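You operate a simulated robot arm through the tools that you are given. There is no shell and no other tool. Be economical: measure what you need, move in short steps, check, and stop when the job is done.

You run a simulated robot arm. Do the job below in one go: nothing can be reset, and whatever is moved stays where it is left.

## Task
Tamp the coping joint, seat the slate dowel and spray the joint damp.
Fine: tamp all of it with the tamper and put that back; the dowel goes right down in the dowel hole; spray after tamping.

Only the result counts: the job must be done as asked and must still hold three seconds after the hand-in. Knocking over, shifting, dropping, spilling or breaking anything else fails it.

## Robot
A 6-joint arm with a two-finger parallel gripper, fixed in place. Base frame: the origin is at the foot of the arm, x ahead of it, y to its left, z up; the work surface is at about z = 0.82. Units: m, degrees, N and s.
With the tool pointing down near the work surface it reaches from about 0.26 to 0.68 m from the base axis. Its first joint turns from -66.0 to 66.0 degrees. Payload 2.9 kg.
The tool frame sits at the grasp point between the pads (the TCP): z along the fingers, y along the line on which they close. The tips reach 0.03 m beyond it. Largest opening 0.11 m; finger width 0.02, thickness 0.01; the body of the gripper, 0.048 by 0.112 m, starts 0.055 m behind the TCP.
Orientation is that of the tool frame in the base frame, as a unit quaternion [x, y, z, w]. With the fingers straight down and closing along the base's y, the tool's x points along the base's -x, its y along +y and its z along -z.

## Interface
- The arm moves only by the tool play_rows. Its argument "deltas" is a list of rows, each an object (a shift or turn left out is 0, a gripper value left out holds the last) with "offset": the shift along the tool's x, y, z in m, a list of three; "angular": the turn, a rotation vector about the tool's x, y, z in degrees, a list of three; "claw": the finger opening in m, from 0 to 0.11. In form: [{"offset": [x, y, z], "angular": [wx, wy, wz], "claw": claw}, ...]. A call has 1 to 10 rows; each row shifts and turns the commanded pose from where the row before left it, along the tool's axes as they then stand. Each row takes 0.2 s and may step no farther than 0.05 m and 8.6 degrees from the row before; otherwise, or with a gripper value out of range, the whole call is refused. Where a pose cannot be reached the arm comes as near as it can. A force on the tool above 50 N (or 10 N above the force at the start of the call, whichever is more), or a blocked arm, ends the call early, and 0.2 s more pass. The fingers move at their own pace (about 0.108 m/s each) and stop on an object; they squeeze with about 30 N. The grip force told is the motor's: it shows also when the fingers shut on nothing. Time passes only in rows, and 0.2 s behind the last, so rows that do not move let the fingers close. It gives the time, the measured TCP pose, the force on the tool (base axes), the opening and the grip force at its end, in the units of the frame above (readings bear some noise).
- Cameras (640 x 400 px; columns grow to the right, rows downward): "scene" is fixed at [0.0832, 0.4326, 1.3947]; the picture's right is [-0.73, -0.68, 0.00], its down [-0.32, 0.34, -0.88] and it looks along [0.61, -0.65, -0.47] (base axes); focal length 297 px, centre (320, 200). "wrist" rides on the gripper at [0.072, 0.017, -0.103] in the tool frame; the picture's right is [-0.23, 0.97, 0.00], its down [-0.76, -0.18, -0.62] and it looks along [-0.61, -0.14, 0.78] (tool axes); focal length 222 px, centre (320, 200). There is no depth. A picture from a camera that has moved, and an enlarged one, comes with that camera's place and axes in the base frame and with its lens.
- get_image(camera): a new picture of that camera. The clock stands still meanwhile.
- zoom(camera, box): a new picture of the part [left, top, right, bottom] of that camera's present view, enlarged. The clock stands still meanwhile.
- job_done(): hands the job in; it is judged then, once.

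Go step by step. Nothing tells you positions but the pictures and the camera data: compare them with the known pose of the tool, close in by small moves and look again before you grip or let go. The budget is 120 turns and 76 pictures, counting those below and the enlarged ones. Unless the task says otherwise, let go and move clear before handing in, and close with one line.

The tools are called after "Request:" as a command line: name --argument value ..., lists and objects as JSON in quotes. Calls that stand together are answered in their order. play_rows: Moves the arm, as the interface text tells. Its arguments: {"type":"object","properties":{"deltas":{"type":"array"}},"required":["deltas"]} The other tools are called the same way: get_image (camera) takes a picture; zoom (camera, box) takes an enlarged picture of a part of a camera's view; job_done () hands the job in.

At the start:

```text
time_s: 0.0
position: [0.3471, 0.1747, 1.2463]
tcp_rot: [0.0, 1.0, 0.001, 0.0]
wrist_force: [-0.9, 0.2, -0.2]
gripper_width: 0.1098
finger_force: 0.0
```

scene: 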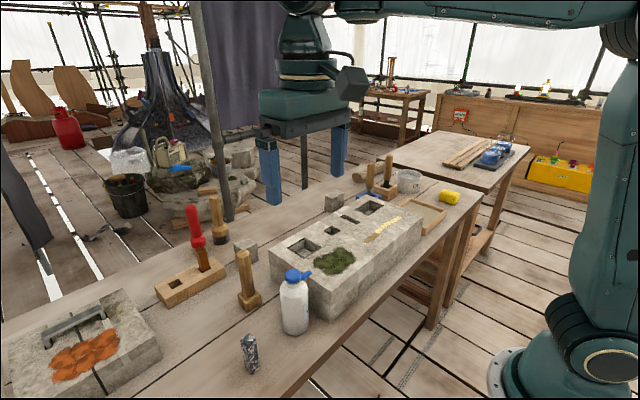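
wrist: 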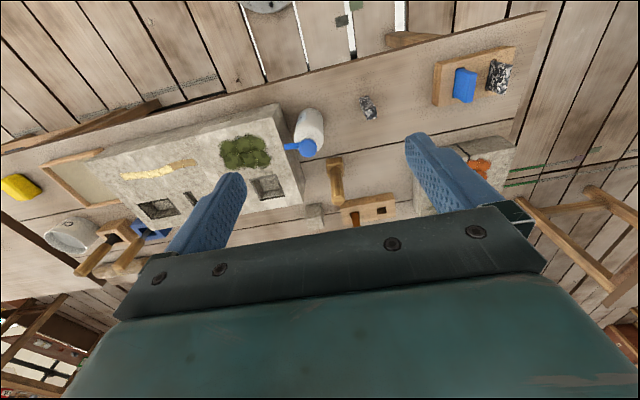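

I see a bench with a stone block (holes, moss, a sandy joint), a spray bottle, wooden mallets and tampers, and a dark dowel-like piece. I'll enlarge the views to identify everything first.

Request:
zoom --camera "scene" --box '[250, 150, 470, 290]'

Request:
zoom --camera "scene" --box '[130, 180, 350, 400]'

Request:
zoom --camera "wrist" --box '[0, 60, 320, 280]'

Request:
zoom --camera "wrist" --box '[280, 30, 560, 230]'

```text
2.86 times, centred on (360, 220) of scene
camera zoom: at [0.0832, 0.4326, 1.3947], right [-0.73, -0.68, 0.0], down [-0.32, 0.34, -0.88], along [0.61, -0.65, -0.47], focal length 849 px, centre (206, 143)
```

zoom: 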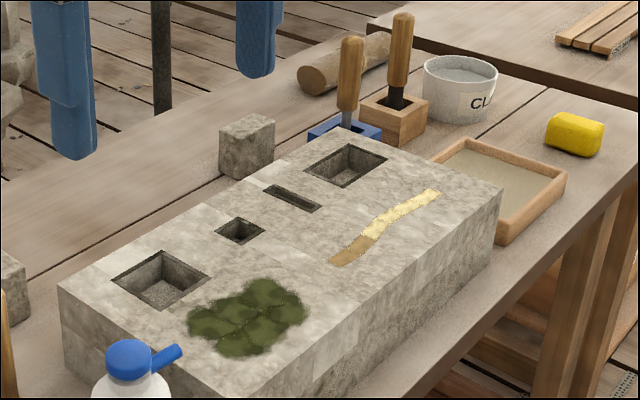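

```text
1.82 times, centred on (240, 290) of scene
camera zoom: at [0.0832, 0.4326, 1.3947], right [-0.73, -0.68, 0.0], down [-0.32, 0.34, -0.88], along [0.61, -0.65, -0.47], focal length 540 px, centre (466, 36)
```

zoom: 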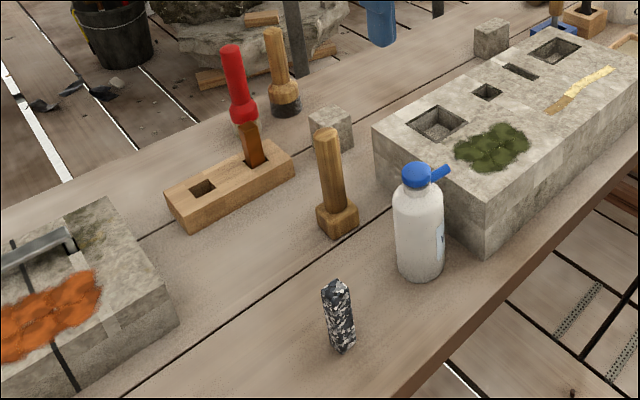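

```text
1.82 times, centred on (160, 170) of wrist
camera zoom: at [0.2748, 0.1906, 1.3511], right [0.23, 0.97, 0.0], down [0.76, -0.18, 0.62], along [0.61, -0.14, -0.78], focal length 404 px, centre (611, 254)
```

zoom: 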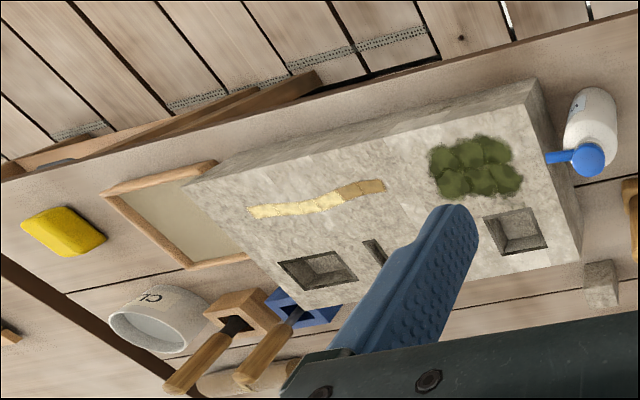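

```text
2.00 times, centred on (420, 130) of wrist
camera zoom: at [0.2748, 0.1906, 1.3511], right [0.23, 0.97, 0.0], down [0.76, -0.18, 0.62], along [0.61, -0.14, -0.78], focal length 444 px, centre (120, 340)
```

zoom: 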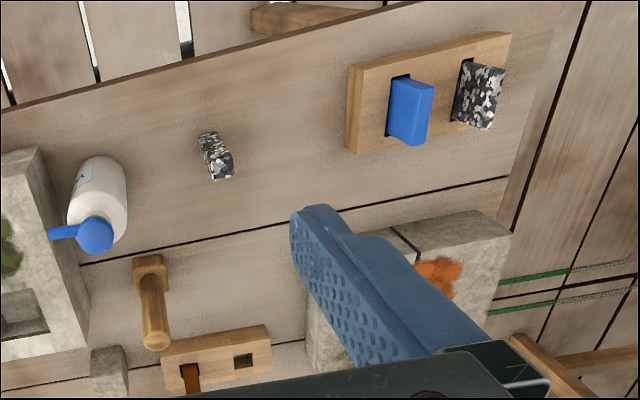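

I read the tamper as the wooden mallet-like tool at about (0.57, 0.16), the bottle at (0.44, 0.13) and a lone speckled peg at (0.43, 0.26). A board with two more pegs is near (0.44, 0.49), and the joint is on the block at x≈0.45, y from -0.15 to -0.33. Next I'll look closer at the pegs.

Request:
play_rows --deltas '[{"offset": [0.008, 0.04, 0.025]}, {"offset": [0.008, 0.04, 0.025]}, {"offset": [0.008, 0.04, 0.025]}, {"offset": [0.008, 0.04, 0.025]}, {"offset": [0.008, 0.04, 0.025]}, {"offset": [0.008, 0.02, 0.025]}]'

Request:
get_image --camera "wrist"

```text
time_s: 1.4
position: [0.2988, 0.3943, 1.0957]
tcp_rot: [0.0, 1.0, 0.0, 0.0]
wrist_force: [-0.7, 0.1, -0.7]
gripper_width: 0.1099
finger_force: 0.1
```

```text
69 pictures are left
camera wrist: at [0.227, 0.4116, 1.2], right [0.23, 0.97, 0.0], down [0.76, -0.18, 0.62], along [0.61, -0.14, -0.78], focal length 222 px, centre (320, 200)
```

wrist: 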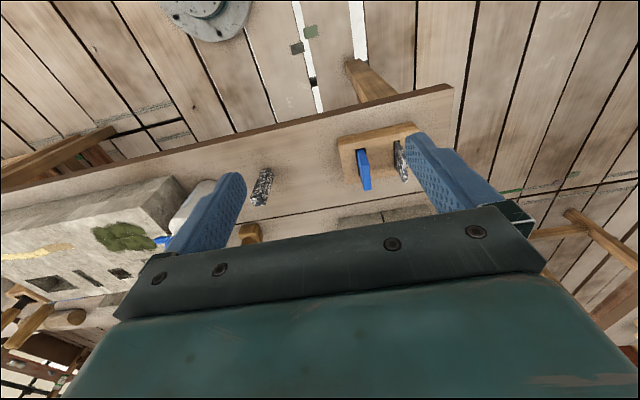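

Request:
zoom --camera "wrist" --box '[230, 110, 430, 235]'

Request:
zoom --camera "scene" --box '[220, 310, 280, 400]'

```text
3.20 times, centred on (330, 172) of wrist
camera zoom: at [0.227, 0.4116, 1.2], right [0.23, 0.97, 0.0], down [0.76, -0.18, 0.62], along [0.61, -0.14, -0.78], focal length 711 px, centre (288, 288)
```

zoom: 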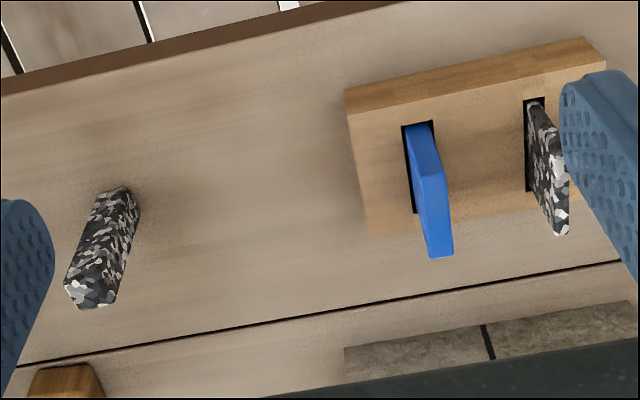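

```text
4.44 times, centred on (250, 355) of scene
camera zoom: at [0.0832, 0.4326, 1.3947], right [-0.73, -0.68, 0.0], down [-0.32, 0.34, -0.88], along [0.61, -0.65, -0.47], focal length 1320 px, centre (631, -489)
```

zoom: 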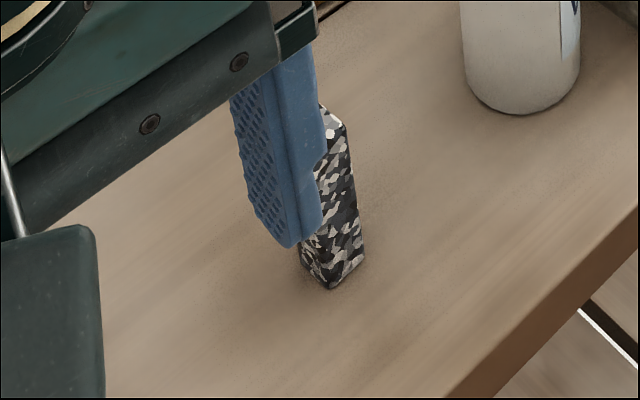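

The board holds flat plates that suit the slot, and the lone speckled piece is a square prism, so I take that as the slate dowel. Next I'll look closely at the tamper and bottle.

Request:
play_rows --deltas '[{"offset": [-0.032, -0.036, 0]}, {"offset": [-0.032, -0.036, 0]}, {"offset": [-0.032, -0.036, 0]}, {"offset": [-0.032, -0.036, 0]}, {"offset": [-0.032, -0.036, 0]}, {"offset": [-0.032, -0.036, 0]}]'

Request:
get_image --camera "wrist"

Request:
get_image --camera "scene"

```text
time_s: 2.8
position: [0.4903, 0.1776, 1.0959]
tcp_rot: [0.0, 1.0, 0.0, 0.0]
wrist_force: [0.5, -1.3, 0.0]
gripper_width: 0.1099
finger_force: 0.1
```

```text
66 pictures are left
camera wrist: at [0.4187, 0.1932, 1.1994], right [0.23, 0.97, 0.0], down [0.76, -0.18, 0.62], along [0.61, -0.14, -0.78], focal length 222 px, centre (320, 200)
```

wrist: 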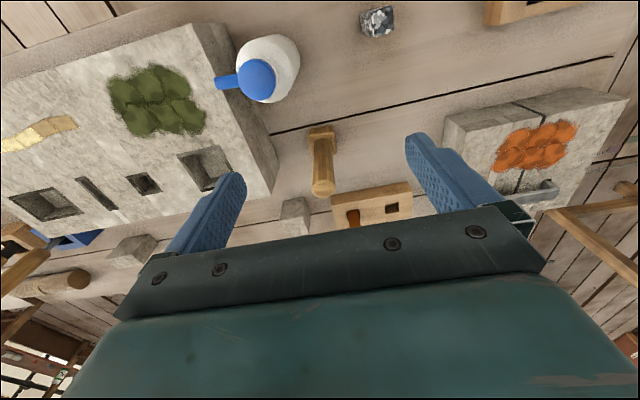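

```text
65 pictures are left
```

scene: 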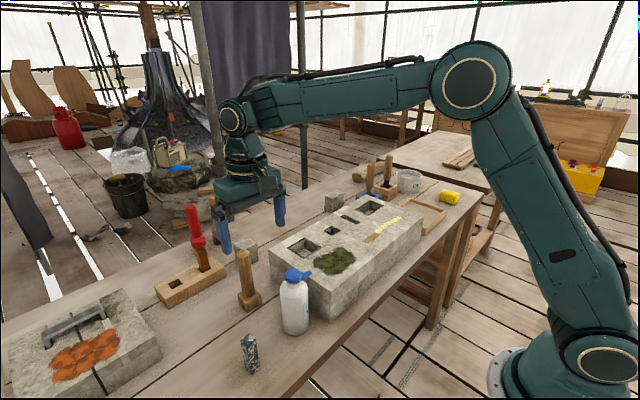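

The tamper sits squarely between the fingers in this view. I'll enlarge the tamper, the bottle and the block top from here.

Request:
zoom --camera "wrist" --box '[200, 20, 420, 220]'

Request:
zoom --camera "wrist" --box '[0, 40, 260, 240]'

Request:
zoom --camera "scene" --box '[220, 230, 330, 345]'

```text
2.00 times, centred on (310, 120) of wrist
camera zoom: at [0.4187, 0.1932, 1.1994], right [0.23, 0.97, 0.0], down [0.76, -0.18, 0.62], along [0.61, -0.14, -0.78], focal length 444 px, centre (340, 360)
```

zoom: 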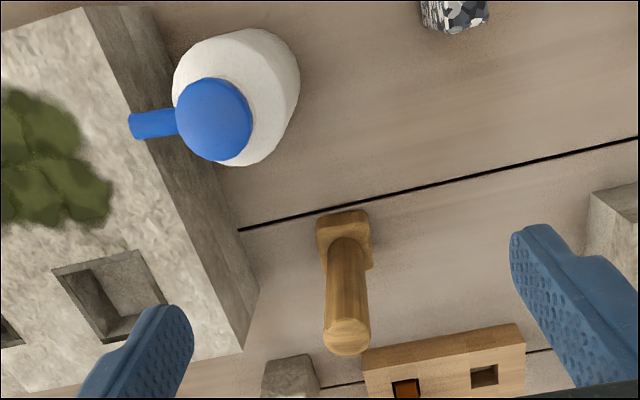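

```text
2.00 times, centred on (130, 140) of wrist
camera zoom: at [0.4187, 0.1932, 1.1994], right [0.23, 0.97, 0.0], down [0.76, -0.18, 0.62], along [0.61, -0.14, -0.78], focal length 444 px, centre (700, 320)
```

zoom: 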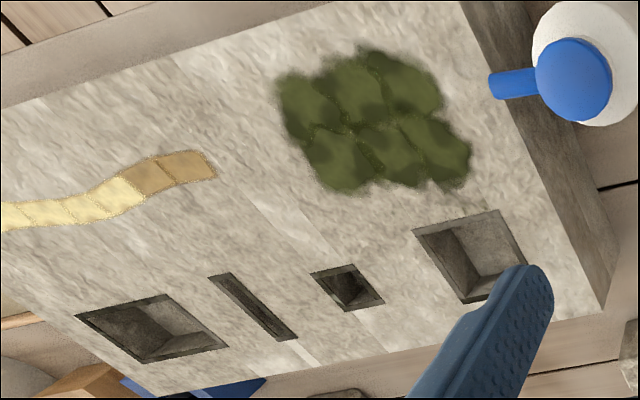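

```text
3.48 times, centred on (275, 288) of scene
camera zoom: at [0.0832, 0.4326, 1.3947], right [-0.73, -0.68, 0.0], down [-0.32, 0.34, -0.88], along [0.61, -0.65, -0.47], focal length 1034 px, centre (476, -104)
```

zoom: 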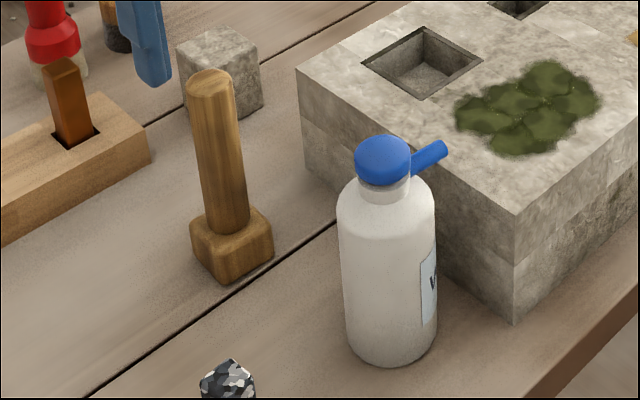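

The tamper stands at about (0.574, 0.160), with its top near z 0.978. I'll line up above it and lower partway, then look.

Request:
play_rows --deltas '[{"offset": [-0.042, -0.0088, 0]}, {"offset": [-0.042, -0.0088, 0]}, {"offset": [0, 0, 0.04]}, {"offset": [0, 0, 0.04]}, {"offset": [0, 0, 0]}]'

Request:
get_image --camera "wrist"

Request:
zoom --camera "scene" --box '[180, 180, 320, 340]'

```text
time_s: 4.0
position: [0.5769, 0.16, 1.0144]
tcp_rot: [0.0, 1.0, 0.0, 0.0]
wrist_force: [-0.8, 0.0, 0.0]
gripper_width: 0.11
finger_force: 0.1
```

```text
61 pictures are left
camera wrist: at [0.5043, 0.177, 1.1188], right [0.23, 0.97, 0.0], down [0.76, -0.18, 0.62], along [0.61, -0.14, -0.78], focal length 222 px, centre (320, 200)
```

wrist: 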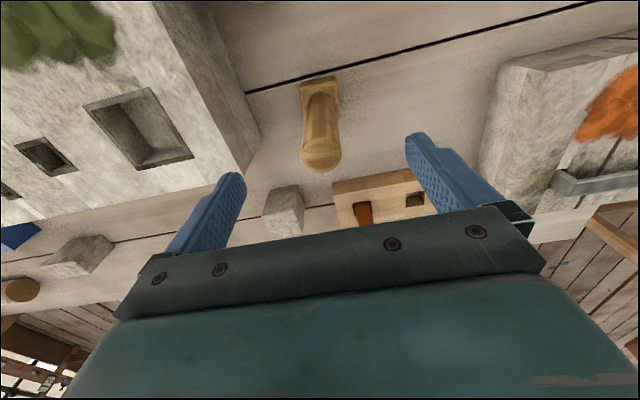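

```text
2.50 times, centred on (250, 260) of scene
camera zoom: at [0.0832, 0.4326, 1.3947], right [-0.73, -0.68, 0.0], down [-0.32, 0.34, -0.88], along [0.61, -0.65, -0.47], focal length 743 px, centre (495, 50)
```

zoom: 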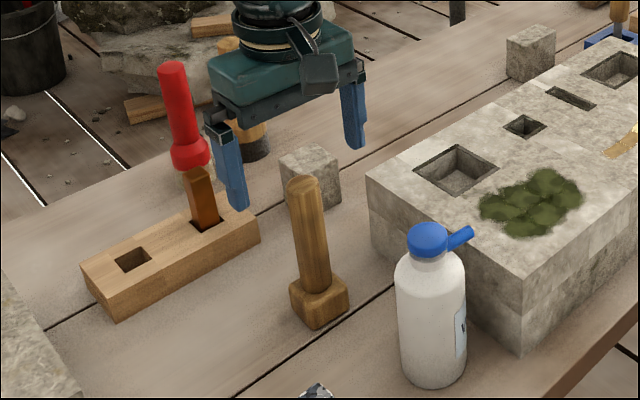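

The fingers straddle the tamper's handle symmetrically. I'll go down, grip and lift a little.

Request:
play_rows --deltas '[{"offset": [0.002, 0, 0.04]}, {"offset": [0, 0, 0.038]}, {"claw": 0.0}, {}, {}, {}]'

```text
time_s: 5.4
position: [0.5736, 0.161, 0.9381]
tcp_rot: [-0.001, 1.0, 0.0, 0.0]
wrist_force: [1.1, 0.0, -0.2]
gripper_width: 0.0295
finger_force: 30.1
```

It's gripped at a width of 29.5 mm. I'll lift straight up and check how it hangs.

Request:
play_rows --deltas '[{"offset": [0, 0, -0.04]}, {"offset": [0, 0, -0.05]}, {"offset": [0, 0, -0.05]}, {}]'

Request:
zoom --camera "scene" --box '[180, 140, 340, 320]'

```text
time_s: 6.4
position: [0.5724, 0.1606, 1.0787]
tcp_rot: [0.0, 1.0, 0.0, -0.001]
wrist_force: [-0.2, -0.7, -1.7]
gripper_width: 0.0295
finger_force: 29.8
```

```text
2.22 times, centred on (260, 230) of scene
camera zoom: at [0.0833, 0.4326, 1.3947], right [-0.73, -0.68, 0.0], down [-0.32, 0.34, -0.88], along [0.61, -0.65, -0.47], focal length 660 px, centre (453, 133)
```

zoom: 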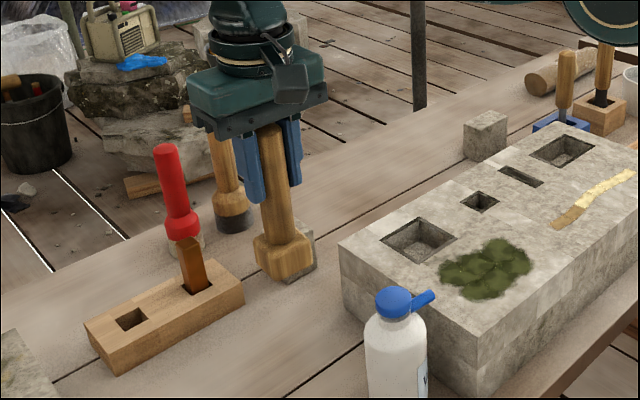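

The tamper hangs straight. I'll carry it towards the joint, raised over the block, and look at the joint on the way.

Request:
play_rows --deltas '[{"offset": [0, -0.02, -0.03]}, {"offset": [0, -0.045, 0]}, {"offset": [0, -0.045, 0]}, {"offset": [0, -0.045, 0]}, {"offset": [0.03, -0.03, 0]}, {"offset": [0.03, -0.03, 0]}, {"offset": [0.03, -0.03, 0]}, {"offset": [0.03, -0.03, 0]}, {}]'

Request:
get_image --camera "wrist"

Request:
zoom --camera "scene" --box '[330, 170, 450, 270]'

```text
time_s: 8.4
position: [0.4543, -0.1159, 1.1084]
tcp_rot: [0.0, 1.0, 0.0, -0.001]
wrist_force: [-0.6, 0.0, -3.5]
gripper_width: 0.0295
finger_force: 30.1
```

```text
58 pictures are left
camera wrist: at [0.3814, -0.0988, 1.2125], right [0.23, 0.97, 0.0], down [0.76, -0.18, 0.62], along [0.61, -0.14, -0.78], focal length 222 px, centre (320, 200)
```

wrist: 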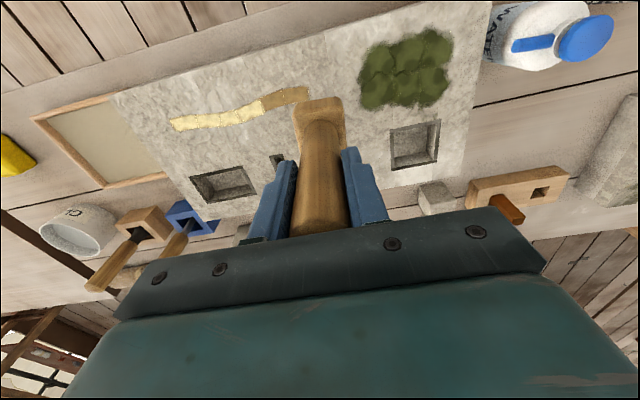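

```text
4.00 times, centred on (390, 220) of scene
camera zoom: at [0.0833, 0.4326, 1.3947], right [-0.73, -0.68, 0.0], down [-0.32, 0.34, -0.88], along [0.6, -0.65, -0.47], focal length 1188 px, centre (40, 120)
```

zoom: 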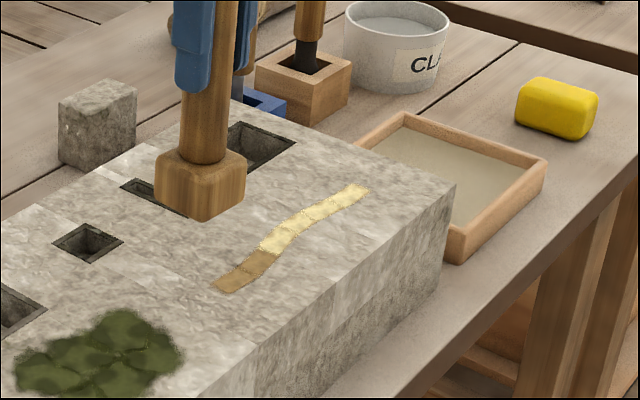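

The block top works out at z≈0.92, and the joint runs from y≈-0.128 to -0.312 at x≈0.447. I'll start tamping at the brown end, lowering gently to find contact.

Request:
play_rows --deltas '[{"offset": [0.007, -0.022, 0.02]}, {"offset": [0, 0, 0.035]}, {"offset": [0, 0, 0.005]}, {"offset": [0, 0, 0.004]}, {"offset": [0, 0, 0.004]}, {"offset": [0, 0, 0.004]}]'

Request:
zoom --camera "scene" --box '[330, 170, 450, 270]'

```text
time_s: 9.8
position: [0.4459, -0.1371, 1.0385]
tcp_rot: [0.0, 1.0, -0.001, 0.003]
wrist_force: [-3.1, 1.7, 22.6]
gripper_width: 0.0297
finger_force: 29.4
```

```text
4.00 times, centred on (390, 220) of scene
camera zoom: at [0.0828, 0.4327, 1.3947], right [-0.73, -0.68, 0.0], down [-0.32, 0.34, -0.88], along [0.61, -0.65, -0.47], focal length 1188 px, centre (40, 120)
```

zoom: 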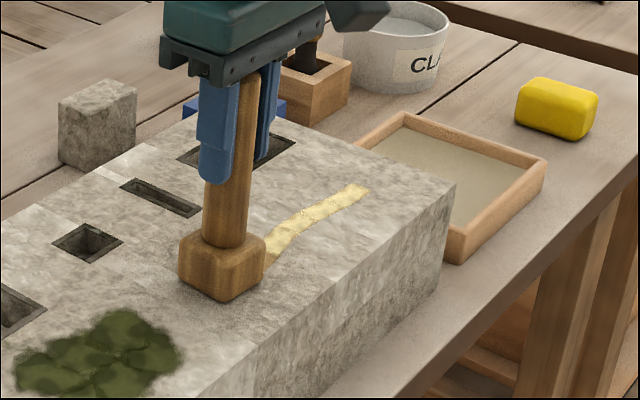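

There's contact with 22.6 N at TCP z≈1.0385. I'll lift, step to the next spot, press again, then lift away to see whether the colour has changed.

Request:
play_rows --deltas '[{"offset": [0, 0, -0.02]}, {"offset": [-0.001, -0.06, 0]}, {"offset": [0, 0, 0.015]}, {"offset": [0, 0, 0.004]}, {"offset": [0, 0, 0.001]}]'

```text
refused: row 2 steps farther than a row can; nothing moved
```

Request:
play_rows --deltas '[{"offset": [0, 0, -0.02]}, {"offset": [-0.001, -0.03, 0]}, {"offset": [0, -0.03, 0]}, {"offset": [0, 0, 0.015]}, {"offset": [0, 0, 0.004]}, {"offset": [0, 0, 0.001]}]'

Request:
play_rows --deltas '[{"offset": [0, 0, -0.03]}, {"offset": [0, 0.045, -0.02]}, {"offset": [0, 0.045, 0]}]'

Request:
zoom --camera "scene" --box '[330, 170, 450, 270]'

```text
time_s: 11.2
position: [0.4475, -0.1965, 1.0394]
tcp_rot: [0.0, 1.0, -0.002, 0.001]
wrist_force: [-4.2, 4.4, 21.1]
gripper_width: 0.0296
finger_force: 29.9
```

```text
time_s: 12.0
position: [0.4469, -0.1053, 1.0886]
tcp_rot: [0.0, 1.0, 0.0, 0.0]
wrist_force: [0.0, -0.1, -2.3]
gripper_width: 0.0294
finger_force: 30.5
```

```text
4.00 times, centred on (390, 220) of scene
camera zoom: at [0.0833, 0.4326, 1.3947], right [-0.73, -0.68, 0.0], down [-0.32, 0.34, -0.88], along [0.6, -0.65, -0.47], focal length 1188 px, centre (40, 120)
```

zoom: 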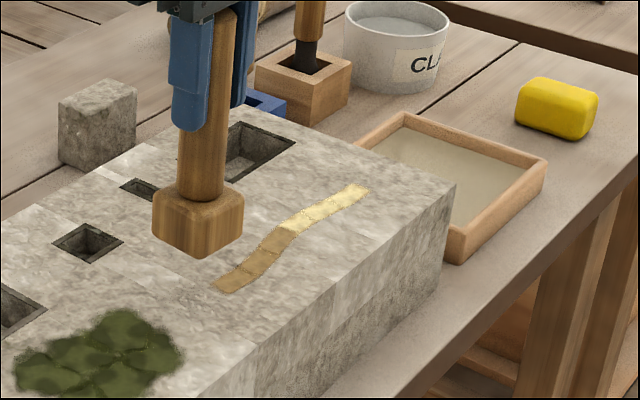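

Tamping works: another cell turned brown. I'll continue along the joint in 2 cm steps.

Request:
play_rows --deltas '[{"offset": [0, -0.04, 0]}, {"offset": [0, -0.04, 0]}, {"offset": [0, -0.035, 0.035]}, {"offset": [0, 0, 0.011]}, {"offset": [0, 0, 0.004]}, {}, {"offset": [0, 0, -0.015]}]'

Request:
play_rows --deltas '[{"offset": [0, -0.021, 0]}, {"offset": [0, 0, 0.011]}, {"offset": [0, 0, 0.004]}, {}, {"offset": [0, 0, -0.015]}, {"offset": [0, -0.021, 0]}, {"offset": [0, 0, 0.011]}, {"offset": [0, 0, 0.004]}, {}, {"offset": [0, 0, -0.015]}]'

Request:
play_rows --deltas '[{"offset": [0, -0.021, 0]}, {"offset": [0, 0, 0.011]}, {"offset": [0, 0, 0.004]}, {}, {"offset": [0, 0, -0.015]}, {"offset": [0, -0.021, 0]}, {"offset": [0, 0, 0.011]}, {"offset": [0, 0, 0.004]}, {}]'

Request:
play_rows --deltas '[{"offset": [0, 0, -0.02]}, {"offset": [0, 0.02, -0.04]}, {"offset": [-0.03, 0.04, 0]}, {"offset": [-0.03, 0.04, 0]}, {"offset": [0, 0.04, 0]}]'

Request:
zoom --camera "scene" --box '[330, 170, 450, 270]'

```text
time_s: 13.6
position: [0.446, -0.2217, 1.0513]
tcp_rot: [0.0, 1.0, -0.001, 0.0]
wrist_force: [0.4, 0.5, -1.8]
gripper_width: 0.0293
finger_force: 29.9
```

```text
time_s: 15.8
position: [0.4476, -0.2631, 1.0496]
tcp_rot: [-0.001, 1.0, 0.0, 0.0]
wrist_force: [-0.2, 0.5, -2.1]
gripper_width: 0.0296
finger_force: 29.9
```

```text
time_s: 17.8
position: [0.4453, -0.3063, 1.0399]
tcp_rot: [0.001, 1.0, -0.001, 0.001]
wrist_force: [-6.7, 1.0, 14.3]
gripper_width: 0.0293
finger_force: 30.5
```

```text
time_s: 19.0
position: [0.508, -0.1649, 1.0994]
tcp_rot: [0.001, 1.0, 0.0, -0.001]
wrist_force: [-0.4, -0.1, -2.9]
gripper_width: 0.0297
finger_force: 29.9
```

```text
4.00 times, centred on (390, 220) of scene
camera zoom: at [0.0833, 0.4326, 1.3947], right [-0.73, -0.68, 0.0], down [-0.32, 0.34, -0.88], along [0.6, -0.65, -0.47], focal length 1188 px, centre (40, 120)
```

zoom: 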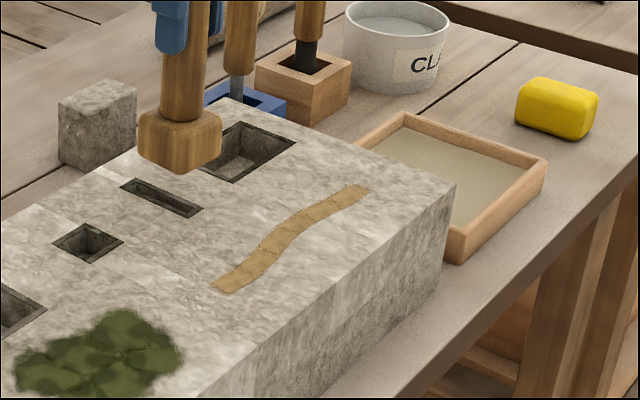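

The whole joint is now tamped brown. I'll take the tamper back to (0.5736, 0.161).

Request:
play_rows --deltas '[{"offset": [-0.033, 0.03, 0]}, {"offset": [-0.0326, 0.037, 0]}, {"offset": [0, 0.043, 0]}, {"offset": [0, 0.043, 0]}, {"offset": [0, 0.043, 0]}, {"offset": [0, 0.043, 0]}, {"offset": [0, 0.043, 0]}, {"offset": [0, 0.0439, 0]}, {}]'

```text
time_s: 21.0
position: [0.574, 0.1583, 1.0963]
tcp_rot: [0.001, 1.0, 0.0, 0.001]
wrist_force: [0.1, 0.8, -2.2]
gripper_width: 0.0296
finger_force: 29.8
```

Request:
play_rows --deltas '[{"offset": [0, 0.002, 0.05]}, {"offset": [0, 0, 0.05]}, {"offset": [0, 0, 0.045]}, {"offset": [0, 0, 0.008]}, {}]'

Request:
zoom --camera "scene" --box '[180, 180, 320, 340]'

```text
time_s: 22.2
position: [0.573, 0.1609, 0.9445]
tcp_rot: [0.0, 1.0, 0.0, -0.001]
wrist_force: [0.1, -0.2, -2.8]
gripper_width: 0.0295
finger_force: 30.0
```

```text
2.50 times, centred on (250, 260) of scene
camera zoom: at [0.0833, 0.4326, 1.3947], right [-0.73, -0.68, 0.0], down [-0.32, 0.34, -0.88], along [0.61, -0.65, -0.47], focal length 743 px, centre (495, 50)
```

zoom: 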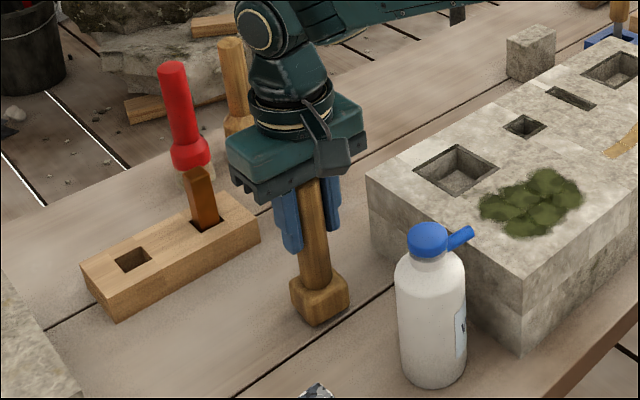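

Almost down, with no contact yet. I'll lower in millimetre steps until it touches.

Request:
play_rows --deltas '[{"offset": [0, 0, 0.003]}, {"offset": [0, 0, 0.002]}, {}]'

```text
time_s: 23.0
position: [0.5721, 0.1614, 0.9391]
tcp_rot: [0.0, 1.0, 0.0, -0.001]
wrist_force: [0.1, -0.7, -2.9]
gripper_width: 0.0293
finger_force: 30.3
```

Request:
play_rows --deltas '[{"offset": [0, 0, 0.0015]}, {}]'

Request:
play_rows --deltas '[{"offset": [0, 0, 0.001]}, {}]'

```text
time_s: 23.6
position: [0.5721, 0.1616, 0.9375]
tcp_rot: [0.0, 1.0, 0.001, 0.0]
wrist_force: [-2.8, -1.8, 6.2]
gripper_width: 0.0292
finger_force: 30.0
```

```text
time_s: 24.2
position: [0.5727, 0.1615, 0.9381]
tcp_rot: [0.0, 1.0, 0.0, 0.001]
wrist_force: [-8.0, -2.9, 20.3]
gripper_width: 0.0293
finger_force: 30.3
```

It has touched down. I'll ease off, open and rise clear.

Request:
play_rows --deltas '[{"offset": [0, 0, -0.001]}, {"claw": 0.06}, {"claw": 0.11}, {}, {"offset": [0, 0, -0.04]}, {"offset": [0, 0, -0.05]}, {"offset": [0, 0, -0.05]}]'

Request:
zoom --camera "scene" --box '[180, 180, 340, 400]'

```text
time_s: 25.8
position: [0.5716, 0.1631, 1.0778]
tcp_rot: [0.0, 1.0, 0.001, -0.001]
wrist_force: [-0.7, -0.1, -0.4]
gripper_width: 0.11
finger_force: 0.1
```

```text
1.82 times, centred on (260, 290) of scene
camera zoom: at [0.0832, 0.4326, 1.3947], right [-0.73, -0.68, 0.0], down [-0.32, 0.34, -0.88], along [0.61, -0.65, -0.47], focal length 540 px, centre (429, 36)
```

zoom: 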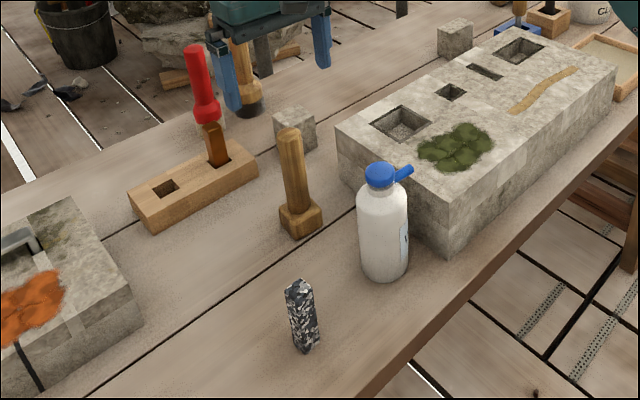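

The tamper stands where it was. Now I'll go over to the dowel at about (0.43, 0.26) for a close look.

Request:
play_rows --deltas '[{"offset": [0.035, 0.025, 0]}, {"offset": [0.035, 0.025, 0]}, {"offset": [0.035, 0.025, 0]}, {"offset": [0.035, 0.025, 0.02]}, {"offset": [0, 0, 0.03]}, {}]'

Request:
get_image --camera "wrist"

Request:
zoom --camera "wrist" --box '[260, 80, 400, 200]'

Request:
zoom --camera "scene" --box '[220, 310, 300, 390]'

```text
time_s: 27.2
position: [0.4329, 0.2619, 1.0282]
tcp_rot: [0.0, 1.0, 0.0, 0.0]
wrist_force: [-0.1, -1.0, 0.5]
gripper_width: 0.1097
finger_force: 0.1
```

```text
51 pictures are left
camera wrist: at [0.3606, 0.2778, 1.1321], right [0.23, 0.97, 0.0], down [0.76, -0.18, 0.62], along [0.61, -0.14, -0.78], focal length 222 px, centre (320, 200)
```

wrist: 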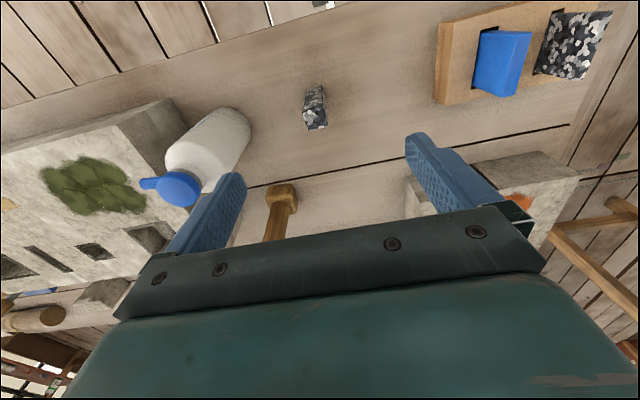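

```text
3.33 times, centred on (330, 140) of wrist
camera zoom: at [0.3606, 0.2778, 1.1321], right [0.23, 0.97, 0.0], down [0.76, -0.18, 0.62], along [0.61, -0.14, -0.78], focal length 740 px, centre (287, 400)
```

zoom: 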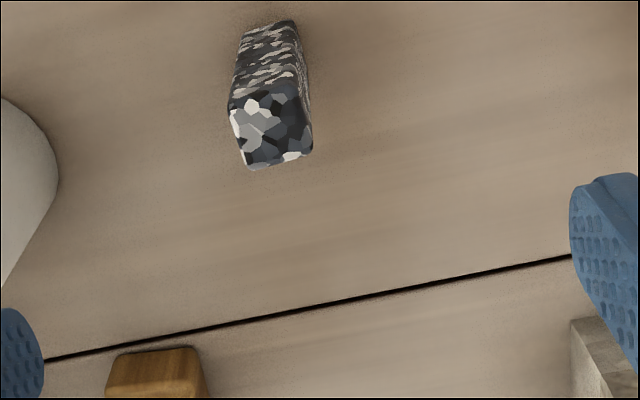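

```text
5.00 times, centred on (260, 350) of scene
camera zoom: at [0.0832, 0.4326, 1.3947], right [-0.73, -0.68, 0.0], down [-0.32, 0.34, -0.88], along [0.61, -0.65, -0.47], focal length 1486 px, centre (620, -550)
```

zoom: 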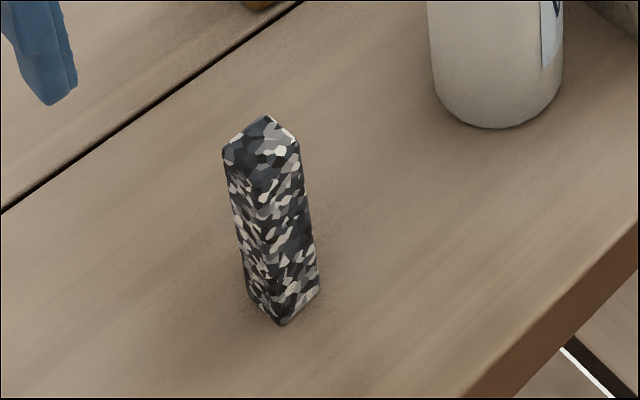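

The dowel top is about 21 mm square at (0.434, 0.257), aligned with the axes. The small hole looks wider, about 36 mm, so I'll look at the board pegs again before choosing.

Request:
zoom --camera "wrist" --box '[420, 0, 640, 130]'

Request:
zoom --camera "wrist" --box '[0, 180, 200, 310]'

```text
2.91 times, centred on (530, 65) of wrist
camera zoom: at [0.3606, 0.2778, 1.1321], right [0.23, 0.97, 0.0], down [0.76, -0.18, 0.62], along [0.61, -0.14, -0.78], focal length 646 px, centre (-291, 593)
```

zoom: 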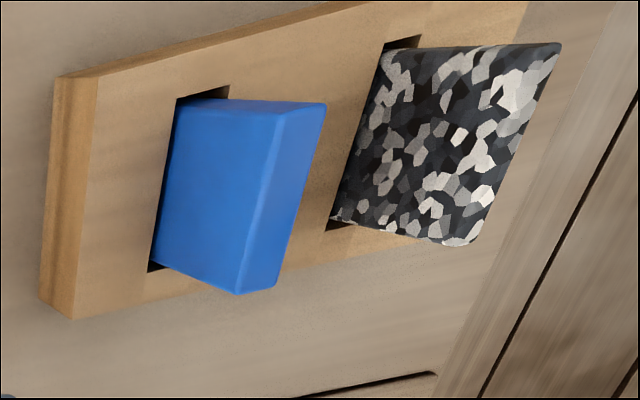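

```text
3.08 times, centred on (100, 245) of wrist
camera zoom: at [0.3606, 0.2778, 1.1321], right [0.23, 0.97, 0.0], down [0.76, -0.18, 0.62], along [0.61, -0.14, -0.78], focal length 684 px, centre (997, 62)
```

zoom: 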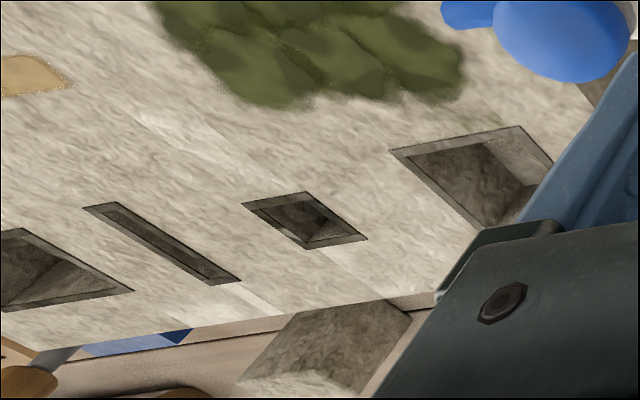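

The holes have a bevelled rim with a smaller opening inside, so the square prism fits the small square hole and the flat plates fit the slot. I'll grip the dowel near its top.

Request:
play_rows --deltas '[{"offset": [-0.001, -0.005, 0.04], "claw": 0.06}, {"offset": [0, 0, 0.04]}, {"offset": [0, 0, 0.025]}, {}]'

Request:
zoom --camera "wrist" --box '[220, 60, 420, 220]'

Request:
zoom --camera "scene" --box '[200, 290, 300, 390]'

```text
time_s: 28.2
position: [0.4327, 0.2569, 0.9218]
tcp_rot: [0.0, 1.0, 0.0, 0.0]
wrist_force: [0.0, -0.9, -0.4]
gripper_width: 0.0603
finger_force: 0.2
```

```text
2.50 times, centred on (320, 140) of wrist
camera zoom: at [0.3614, 0.2739, 1.0264], right [0.23, 0.97, 0.0], down [0.76, -0.18, 0.62], along [0.61, -0.14, -0.78], focal length 555 px, centre (320, 350)
```

zoom: 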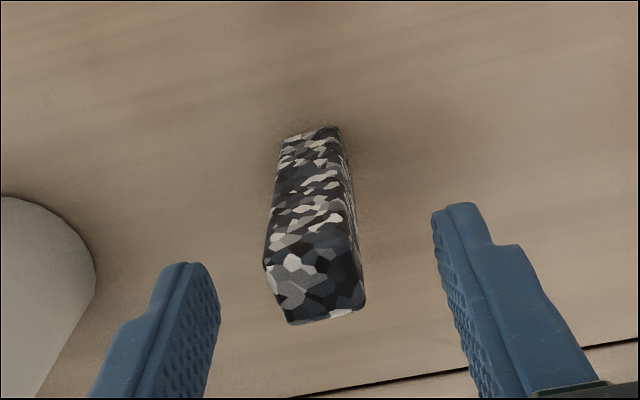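

```text
4.00 times, centred on (250, 340) of scene
camera zoom: at [0.0832, 0.4326, 1.3947], right [-0.73, -0.68, 0.0], down [-0.32, 0.34, -0.88], along [0.61, -0.65, -0.47], focal length 1188 px, centre (600, -360)
```

zoom: 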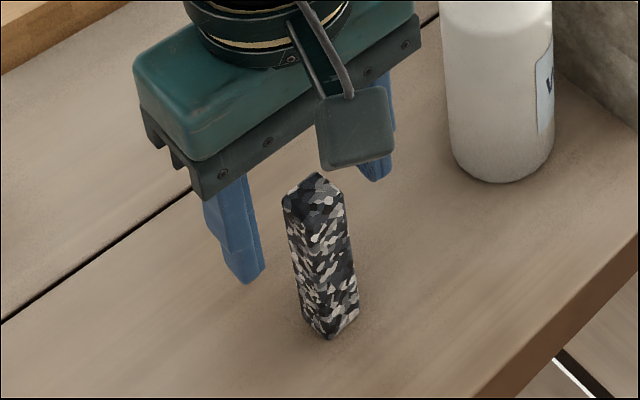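

The dowel is centred between the fingers, with its top near z 0.907. I'll lower slightly, close and lift.

Request:
play_rows --deltas '[{"offset": [0, 0, 0.017]}, {"claw": 0.0}, {}, {}, {}]'

Request:
play_rows --deltas '[{"offset": [0, 0, -0.04]}, {"offset": [0, 0, -0.05]}, {"offset": [0, 0, -0.05]}, {"offset": [0, 0, -0.04]}, {}]'

Request:
zoom --camera "scene" --box '[160, 200, 320, 360]'

Request:
zoom --camera "wrist" --box '[220, 60, 420, 220]'

```text
time_s: 29.4
position: [0.4344, 0.2562, 0.9054]
tcp_rot: [0.0, 1.0, 0.0, -0.001]
wrist_force: [-1.0, -1.3, 1.3]
gripper_width: 0.0214
finger_force: 30.0
```

```text
time_s: 30.6
position: [0.4339, 0.258, 1.0861]
tcp_rot: [0.001, 1.0, 0.001, -0.001]
wrist_force: [-0.4, 0.5, -1.3]
gripper_width: 0.0216
finger_force: 29.7
```

```text
2.50 times, centred on (240, 280) of scene
camera zoom: at [0.0832, 0.4326, 1.3947], right [-0.73, -0.68, 0.0], down [-0.32, 0.34, -0.88], along [0.61, -0.65, -0.47], focal length 743 px, centre (520, 0)
```

zoom: 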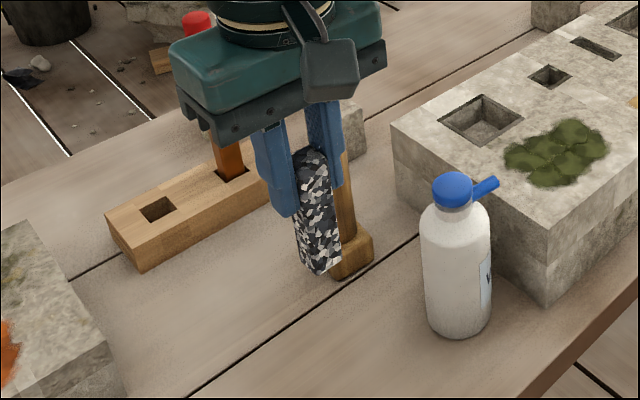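

```text
2.50 times, centred on (320, 140) of wrist
camera zoom: at [0.3614, 0.276, 1.19], right [0.23, 0.97, 0.0], down [0.76, -0.18, 0.62], along [0.61, -0.14, -0.78], focal length 555 px, centre (320, 350)
```

zoom: 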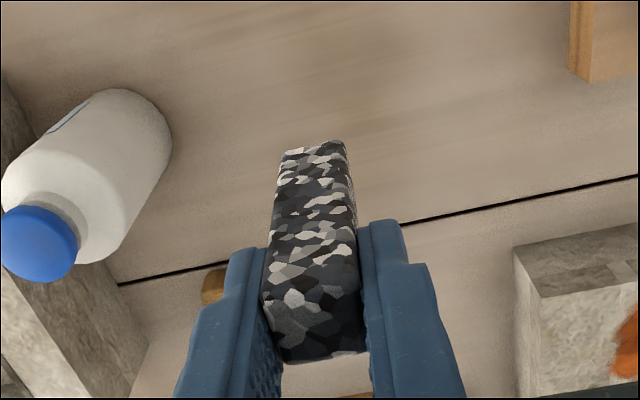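

The dowel is held straight, its bottom about 0.085 below the TCP. I'll carry it higher over the bottle and stop beside the small square hole for a precise look.

Request:
play_rows --deltas '[{"offset": [0, 0, -0.04]}, {"offset": [-0.016, -0.036, 0]}, {"offset": [-0.016, -0.036, 0]}, {"offset": [-0.016, -0.036, 0]}, {"offset": [-0.016, -0.036, 0]}, {"offset": [-0.016, -0.036, 0]}, {"offset": [-0.016, -0.036, 0]}, {"offset": [-0.016, -0.036, 0]}, {"offset": [-0.013, -0.036, 0]}, {}]'

Request:
get_image --camera "wrist"

Request:
zoom --camera "scene" --box '[290, 190, 390, 270]'

```text
time_s: 32.8
position: [0.5587, -0.0311, 1.127]
tcp_rot: [0.0, 1.0, 0.0, -0.001]
wrist_force: [-0.6, -0.6, -1.1]
gripper_width: 0.0217
finger_force: 29.7
```

```text
42 pictures are left
camera wrist: at [0.4865, -0.0151, 1.2301], right [0.23, 0.97, 0.0], down [0.76, -0.18, 0.62], along [0.61, -0.14, -0.78], focal length 222 px, centre (320, 200)
```

wrist: 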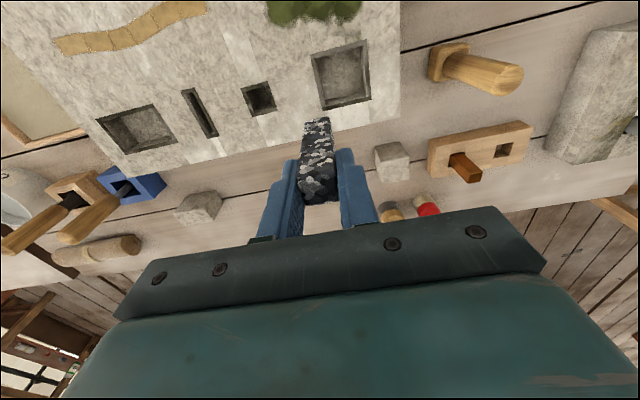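

```text
5.00 times, centred on (340, 230) of scene
camera zoom: at [0.0833, 0.4326, 1.3947], right [-0.73, -0.68, 0.0], down [-0.32, 0.34, -0.88], along [0.6, -0.65, -0.47], focal length 1486 px, centre (220, 50)
```

zoom: 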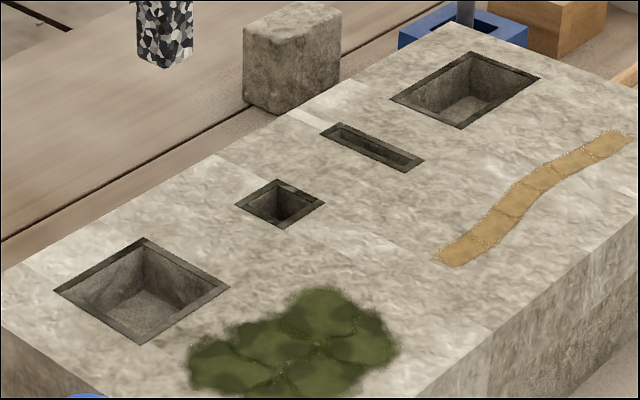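

The hole centre comes out near (0.5445, -0.110) from both cameras. I'll enlarge the wrist view once for accuracy and orientation.

Request:
zoom --camera "wrist" --box '[220, 70, 340, 145]'

```text
5.33 times, centred on (280, 108) of wrist
camera zoom: at [0.4865, -0.0151, 1.2301], right [0.23, 0.97, 0.0], down [0.76, -0.18, 0.62], along [0.61, -0.14, -0.78], focal length 1185 px, centre (533, 693)
```

zoom: 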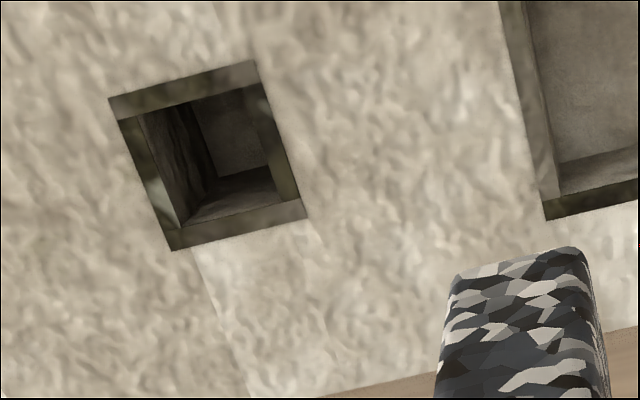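

The hole outline is axis-aligned and centred near (0.5465, -0.1097), with an inner opening of about 24.5 mm against the 21.5 mm dowel. I'll move over it and stop just above.

Request:
play_rows --deltas '[{"offset": [0.006, -0.039, 0]}, {"offset": [0.0062, -0.0395, 0]}, {"offset": [0, 0, 0.05]}, {"offset": [0, 0, 0.04]}, {"offset": [0, 0, 0.01]}, {}]'

Request:
zoom --camera "wrist" --box '[250, 70, 390, 190]'

Request:
zoom --camera "scene" --box '[300, 190, 380, 250]'

```text
time_s: 34.2
position: [0.5462, -0.1101, 1.0254]
tcp_rot: [0.001, 1.0, 0.0, 0.0]
wrist_force: [-1.0, 0.2, -1.5]
gripper_width: 0.0215
finger_force: 29.8
```

```text
3.33 times, centred on (320, 130) of wrist
camera zoom: at [0.4739, -0.093, 1.1286], right [0.23, 0.97, 0.0], down [0.76, -0.18, 0.62], along [0.61, -0.14, -0.78], focal length 740 px, centre (320, 433)
```

zoom: 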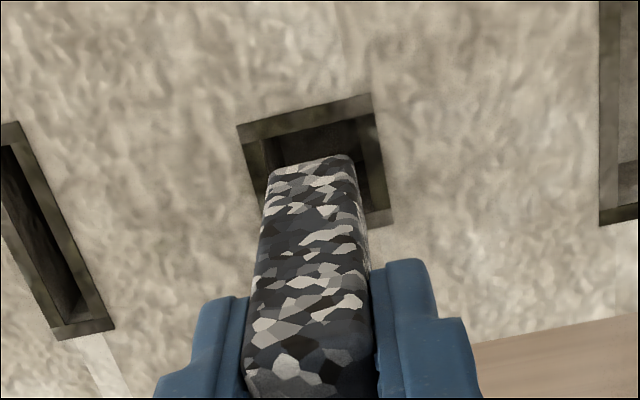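

```text
6.67 times, centred on (340, 220) of scene
camera zoom: at [0.0832, 0.4326, 1.3947], right [-0.73, -0.68, 0.0], down [-0.32, 0.34, -0.88], along [0.61, -0.65, -0.47], focal length 1981 px, centre (187, 67)
```

zoom: 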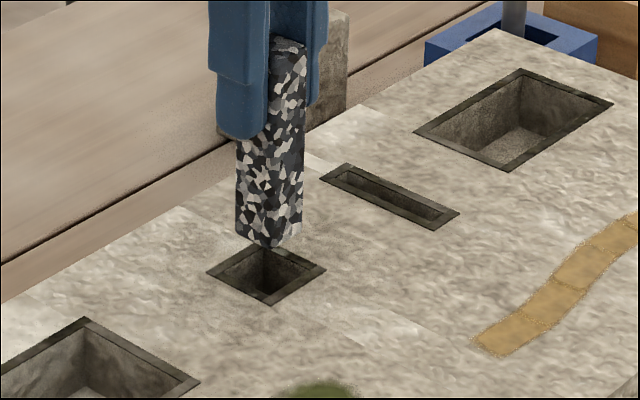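

The dowel is within about 0.5 mm of the hole centre in both views. I'll lower it in small steps.

Request:
play_rows --deltas '[{"offset": [0, 0, 0.01]}, {"offset": [0, 0, 0.006]}, {"offset": [0, 0, 0.005]}, {"offset": [0, 0, 0.005]}, {"offset": [0, 0, 0.005]}, {"offset": [0, 0, 0.005]}, {"offset": [0, 0, 0.005]}, {}]'

```text
time_s: 36.0
position: [0.5474, -0.1096, 0.9839]
tcp_rot: [0.0, 1.0, 0.001, -0.001]
wrist_force: [0.8, -0.7, -1.4]
gripper_width: 0.0216
finger_force: 30.3
```

It's 2 cm in with no contact force. I'll keep going until the fingertips are just above the stone.

Request:
play_rows --deltas '[{"offset": [0, 0, 0.006]}, {"offset": [0, 0, 0.006]}, {"offset": [0, 0, 0.006]}, {"offset": [0, 0, 0.004]}, {"offset": [0, 0, 0.003]}, {}]'

Request:
zoom --camera "scene" --box '[300, 170, 400, 250]'

```text
time_s: 37.4
position: [0.5456, -0.1097, 0.9595]
tcp_rot: [0.0, 1.0, 0.0, 0.0]
wrist_force: [-1.0, -0.5, 3.6]
gripper_width: 0.0215
finger_force: 30.2
```

```text
5.00 times, centred on (350, 210) of scene
camera zoom: at [0.0831, 0.4326, 1.3947], right [-0.73, -0.68, 0.0], down [-0.32, 0.34, -0.88], along [0.61, -0.65, -0.47], focal length 1486 px, centre (170, 150)
```

zoom: 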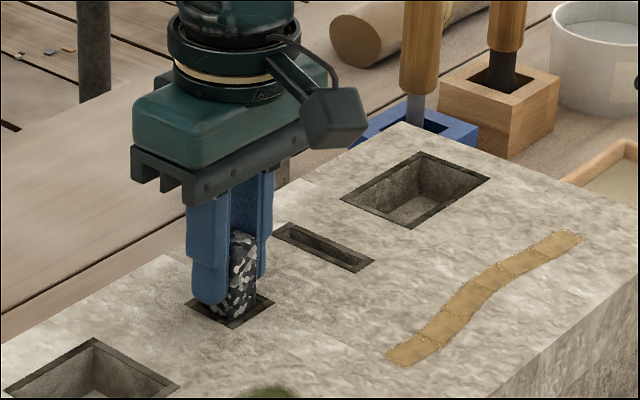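

There's light contact, with about 45 mm inserted. I'll press a bit more to tell whether this is the hole's floor.

Request:
play_rows --deltas '[{"offset": [0, 0, 0.0015]}, {}]'

Request:
play_rows --deltas '[{"offset": [0, 0, 0.0015]}, {}]'

```text
time_s: 38.0
position: [0.5455, -0.1096, 0.9592]
tcp_rot: [0.0, 1.0, -0.001, 0.002]
wrist_force: [-8.2, -0.5, 18.8]
gripper_width: 0.0214
finger_force: 30.0
```

```text
time_s: 38.6
position: [0.5468, -0.1096, 0.9592]
tcp_rot: [0.0, 1.0, -0.001, 0.003]
wrist_force: [-3.2, 1.4, 27.5]
gripper_width: 0.0216
finger_force: 30.3
```

It's firm, so I'll relieve the press, release, rise and inspect.

Request:
play_rows --deltas '[{"offset": [0, 0, -0.003]}, {"claw": 0.05}, {}, {"offset": [0, 0, -0.04]}, {"offset": [0.02, 0, -0.05]}, {"offset": [0.0, 0.04, 0]}]'

Request:
zoom --camera "scene" --box '[300, 190, 380, 250]'

Request:
zoom --camera "wrist" --box '[190, 60, 350, 180]'

```text
refused: row 5 steps farther than a row can; nothing moved
```

```text
6.67 times, centred on (340, 220) of scene
camera zoom: at [0.0827, 0.4327, 1.3947], right [-0.73, -0.68, 0.0], down [-0.32, 0.34, -0.89], along [0.61, -0.65, -0.47], focal length 1981 px, centre (187, 67)
```

zoom: 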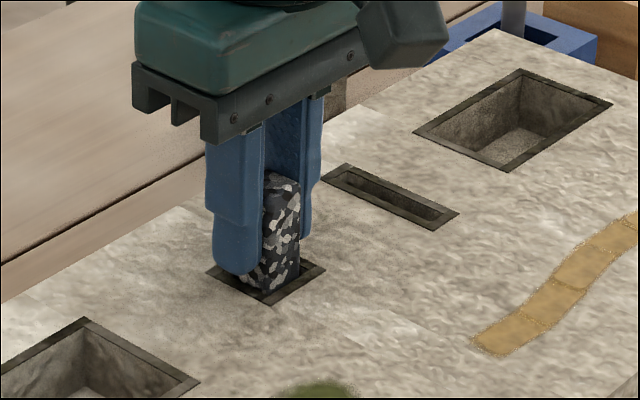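

```text
3.33 times, centred on (270, 120) of wrist
camera zoom: at [0.474, -0.0928, 1.0623], right [0.23, 0.97, 0.0], down [0.76, -0.18, 0.63], along [0.61, -0.14, -0.78], focal length 740 px, centre (487, 467)
```

zoom: 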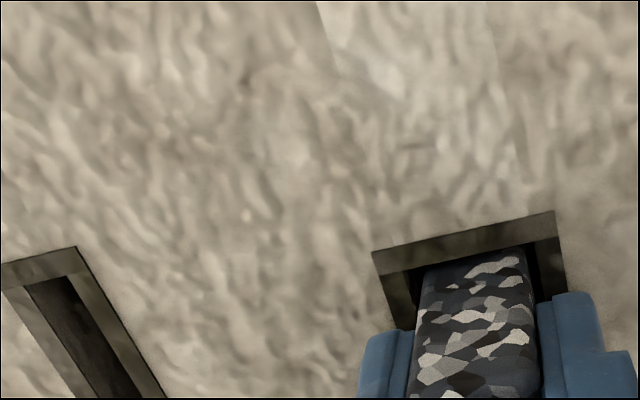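

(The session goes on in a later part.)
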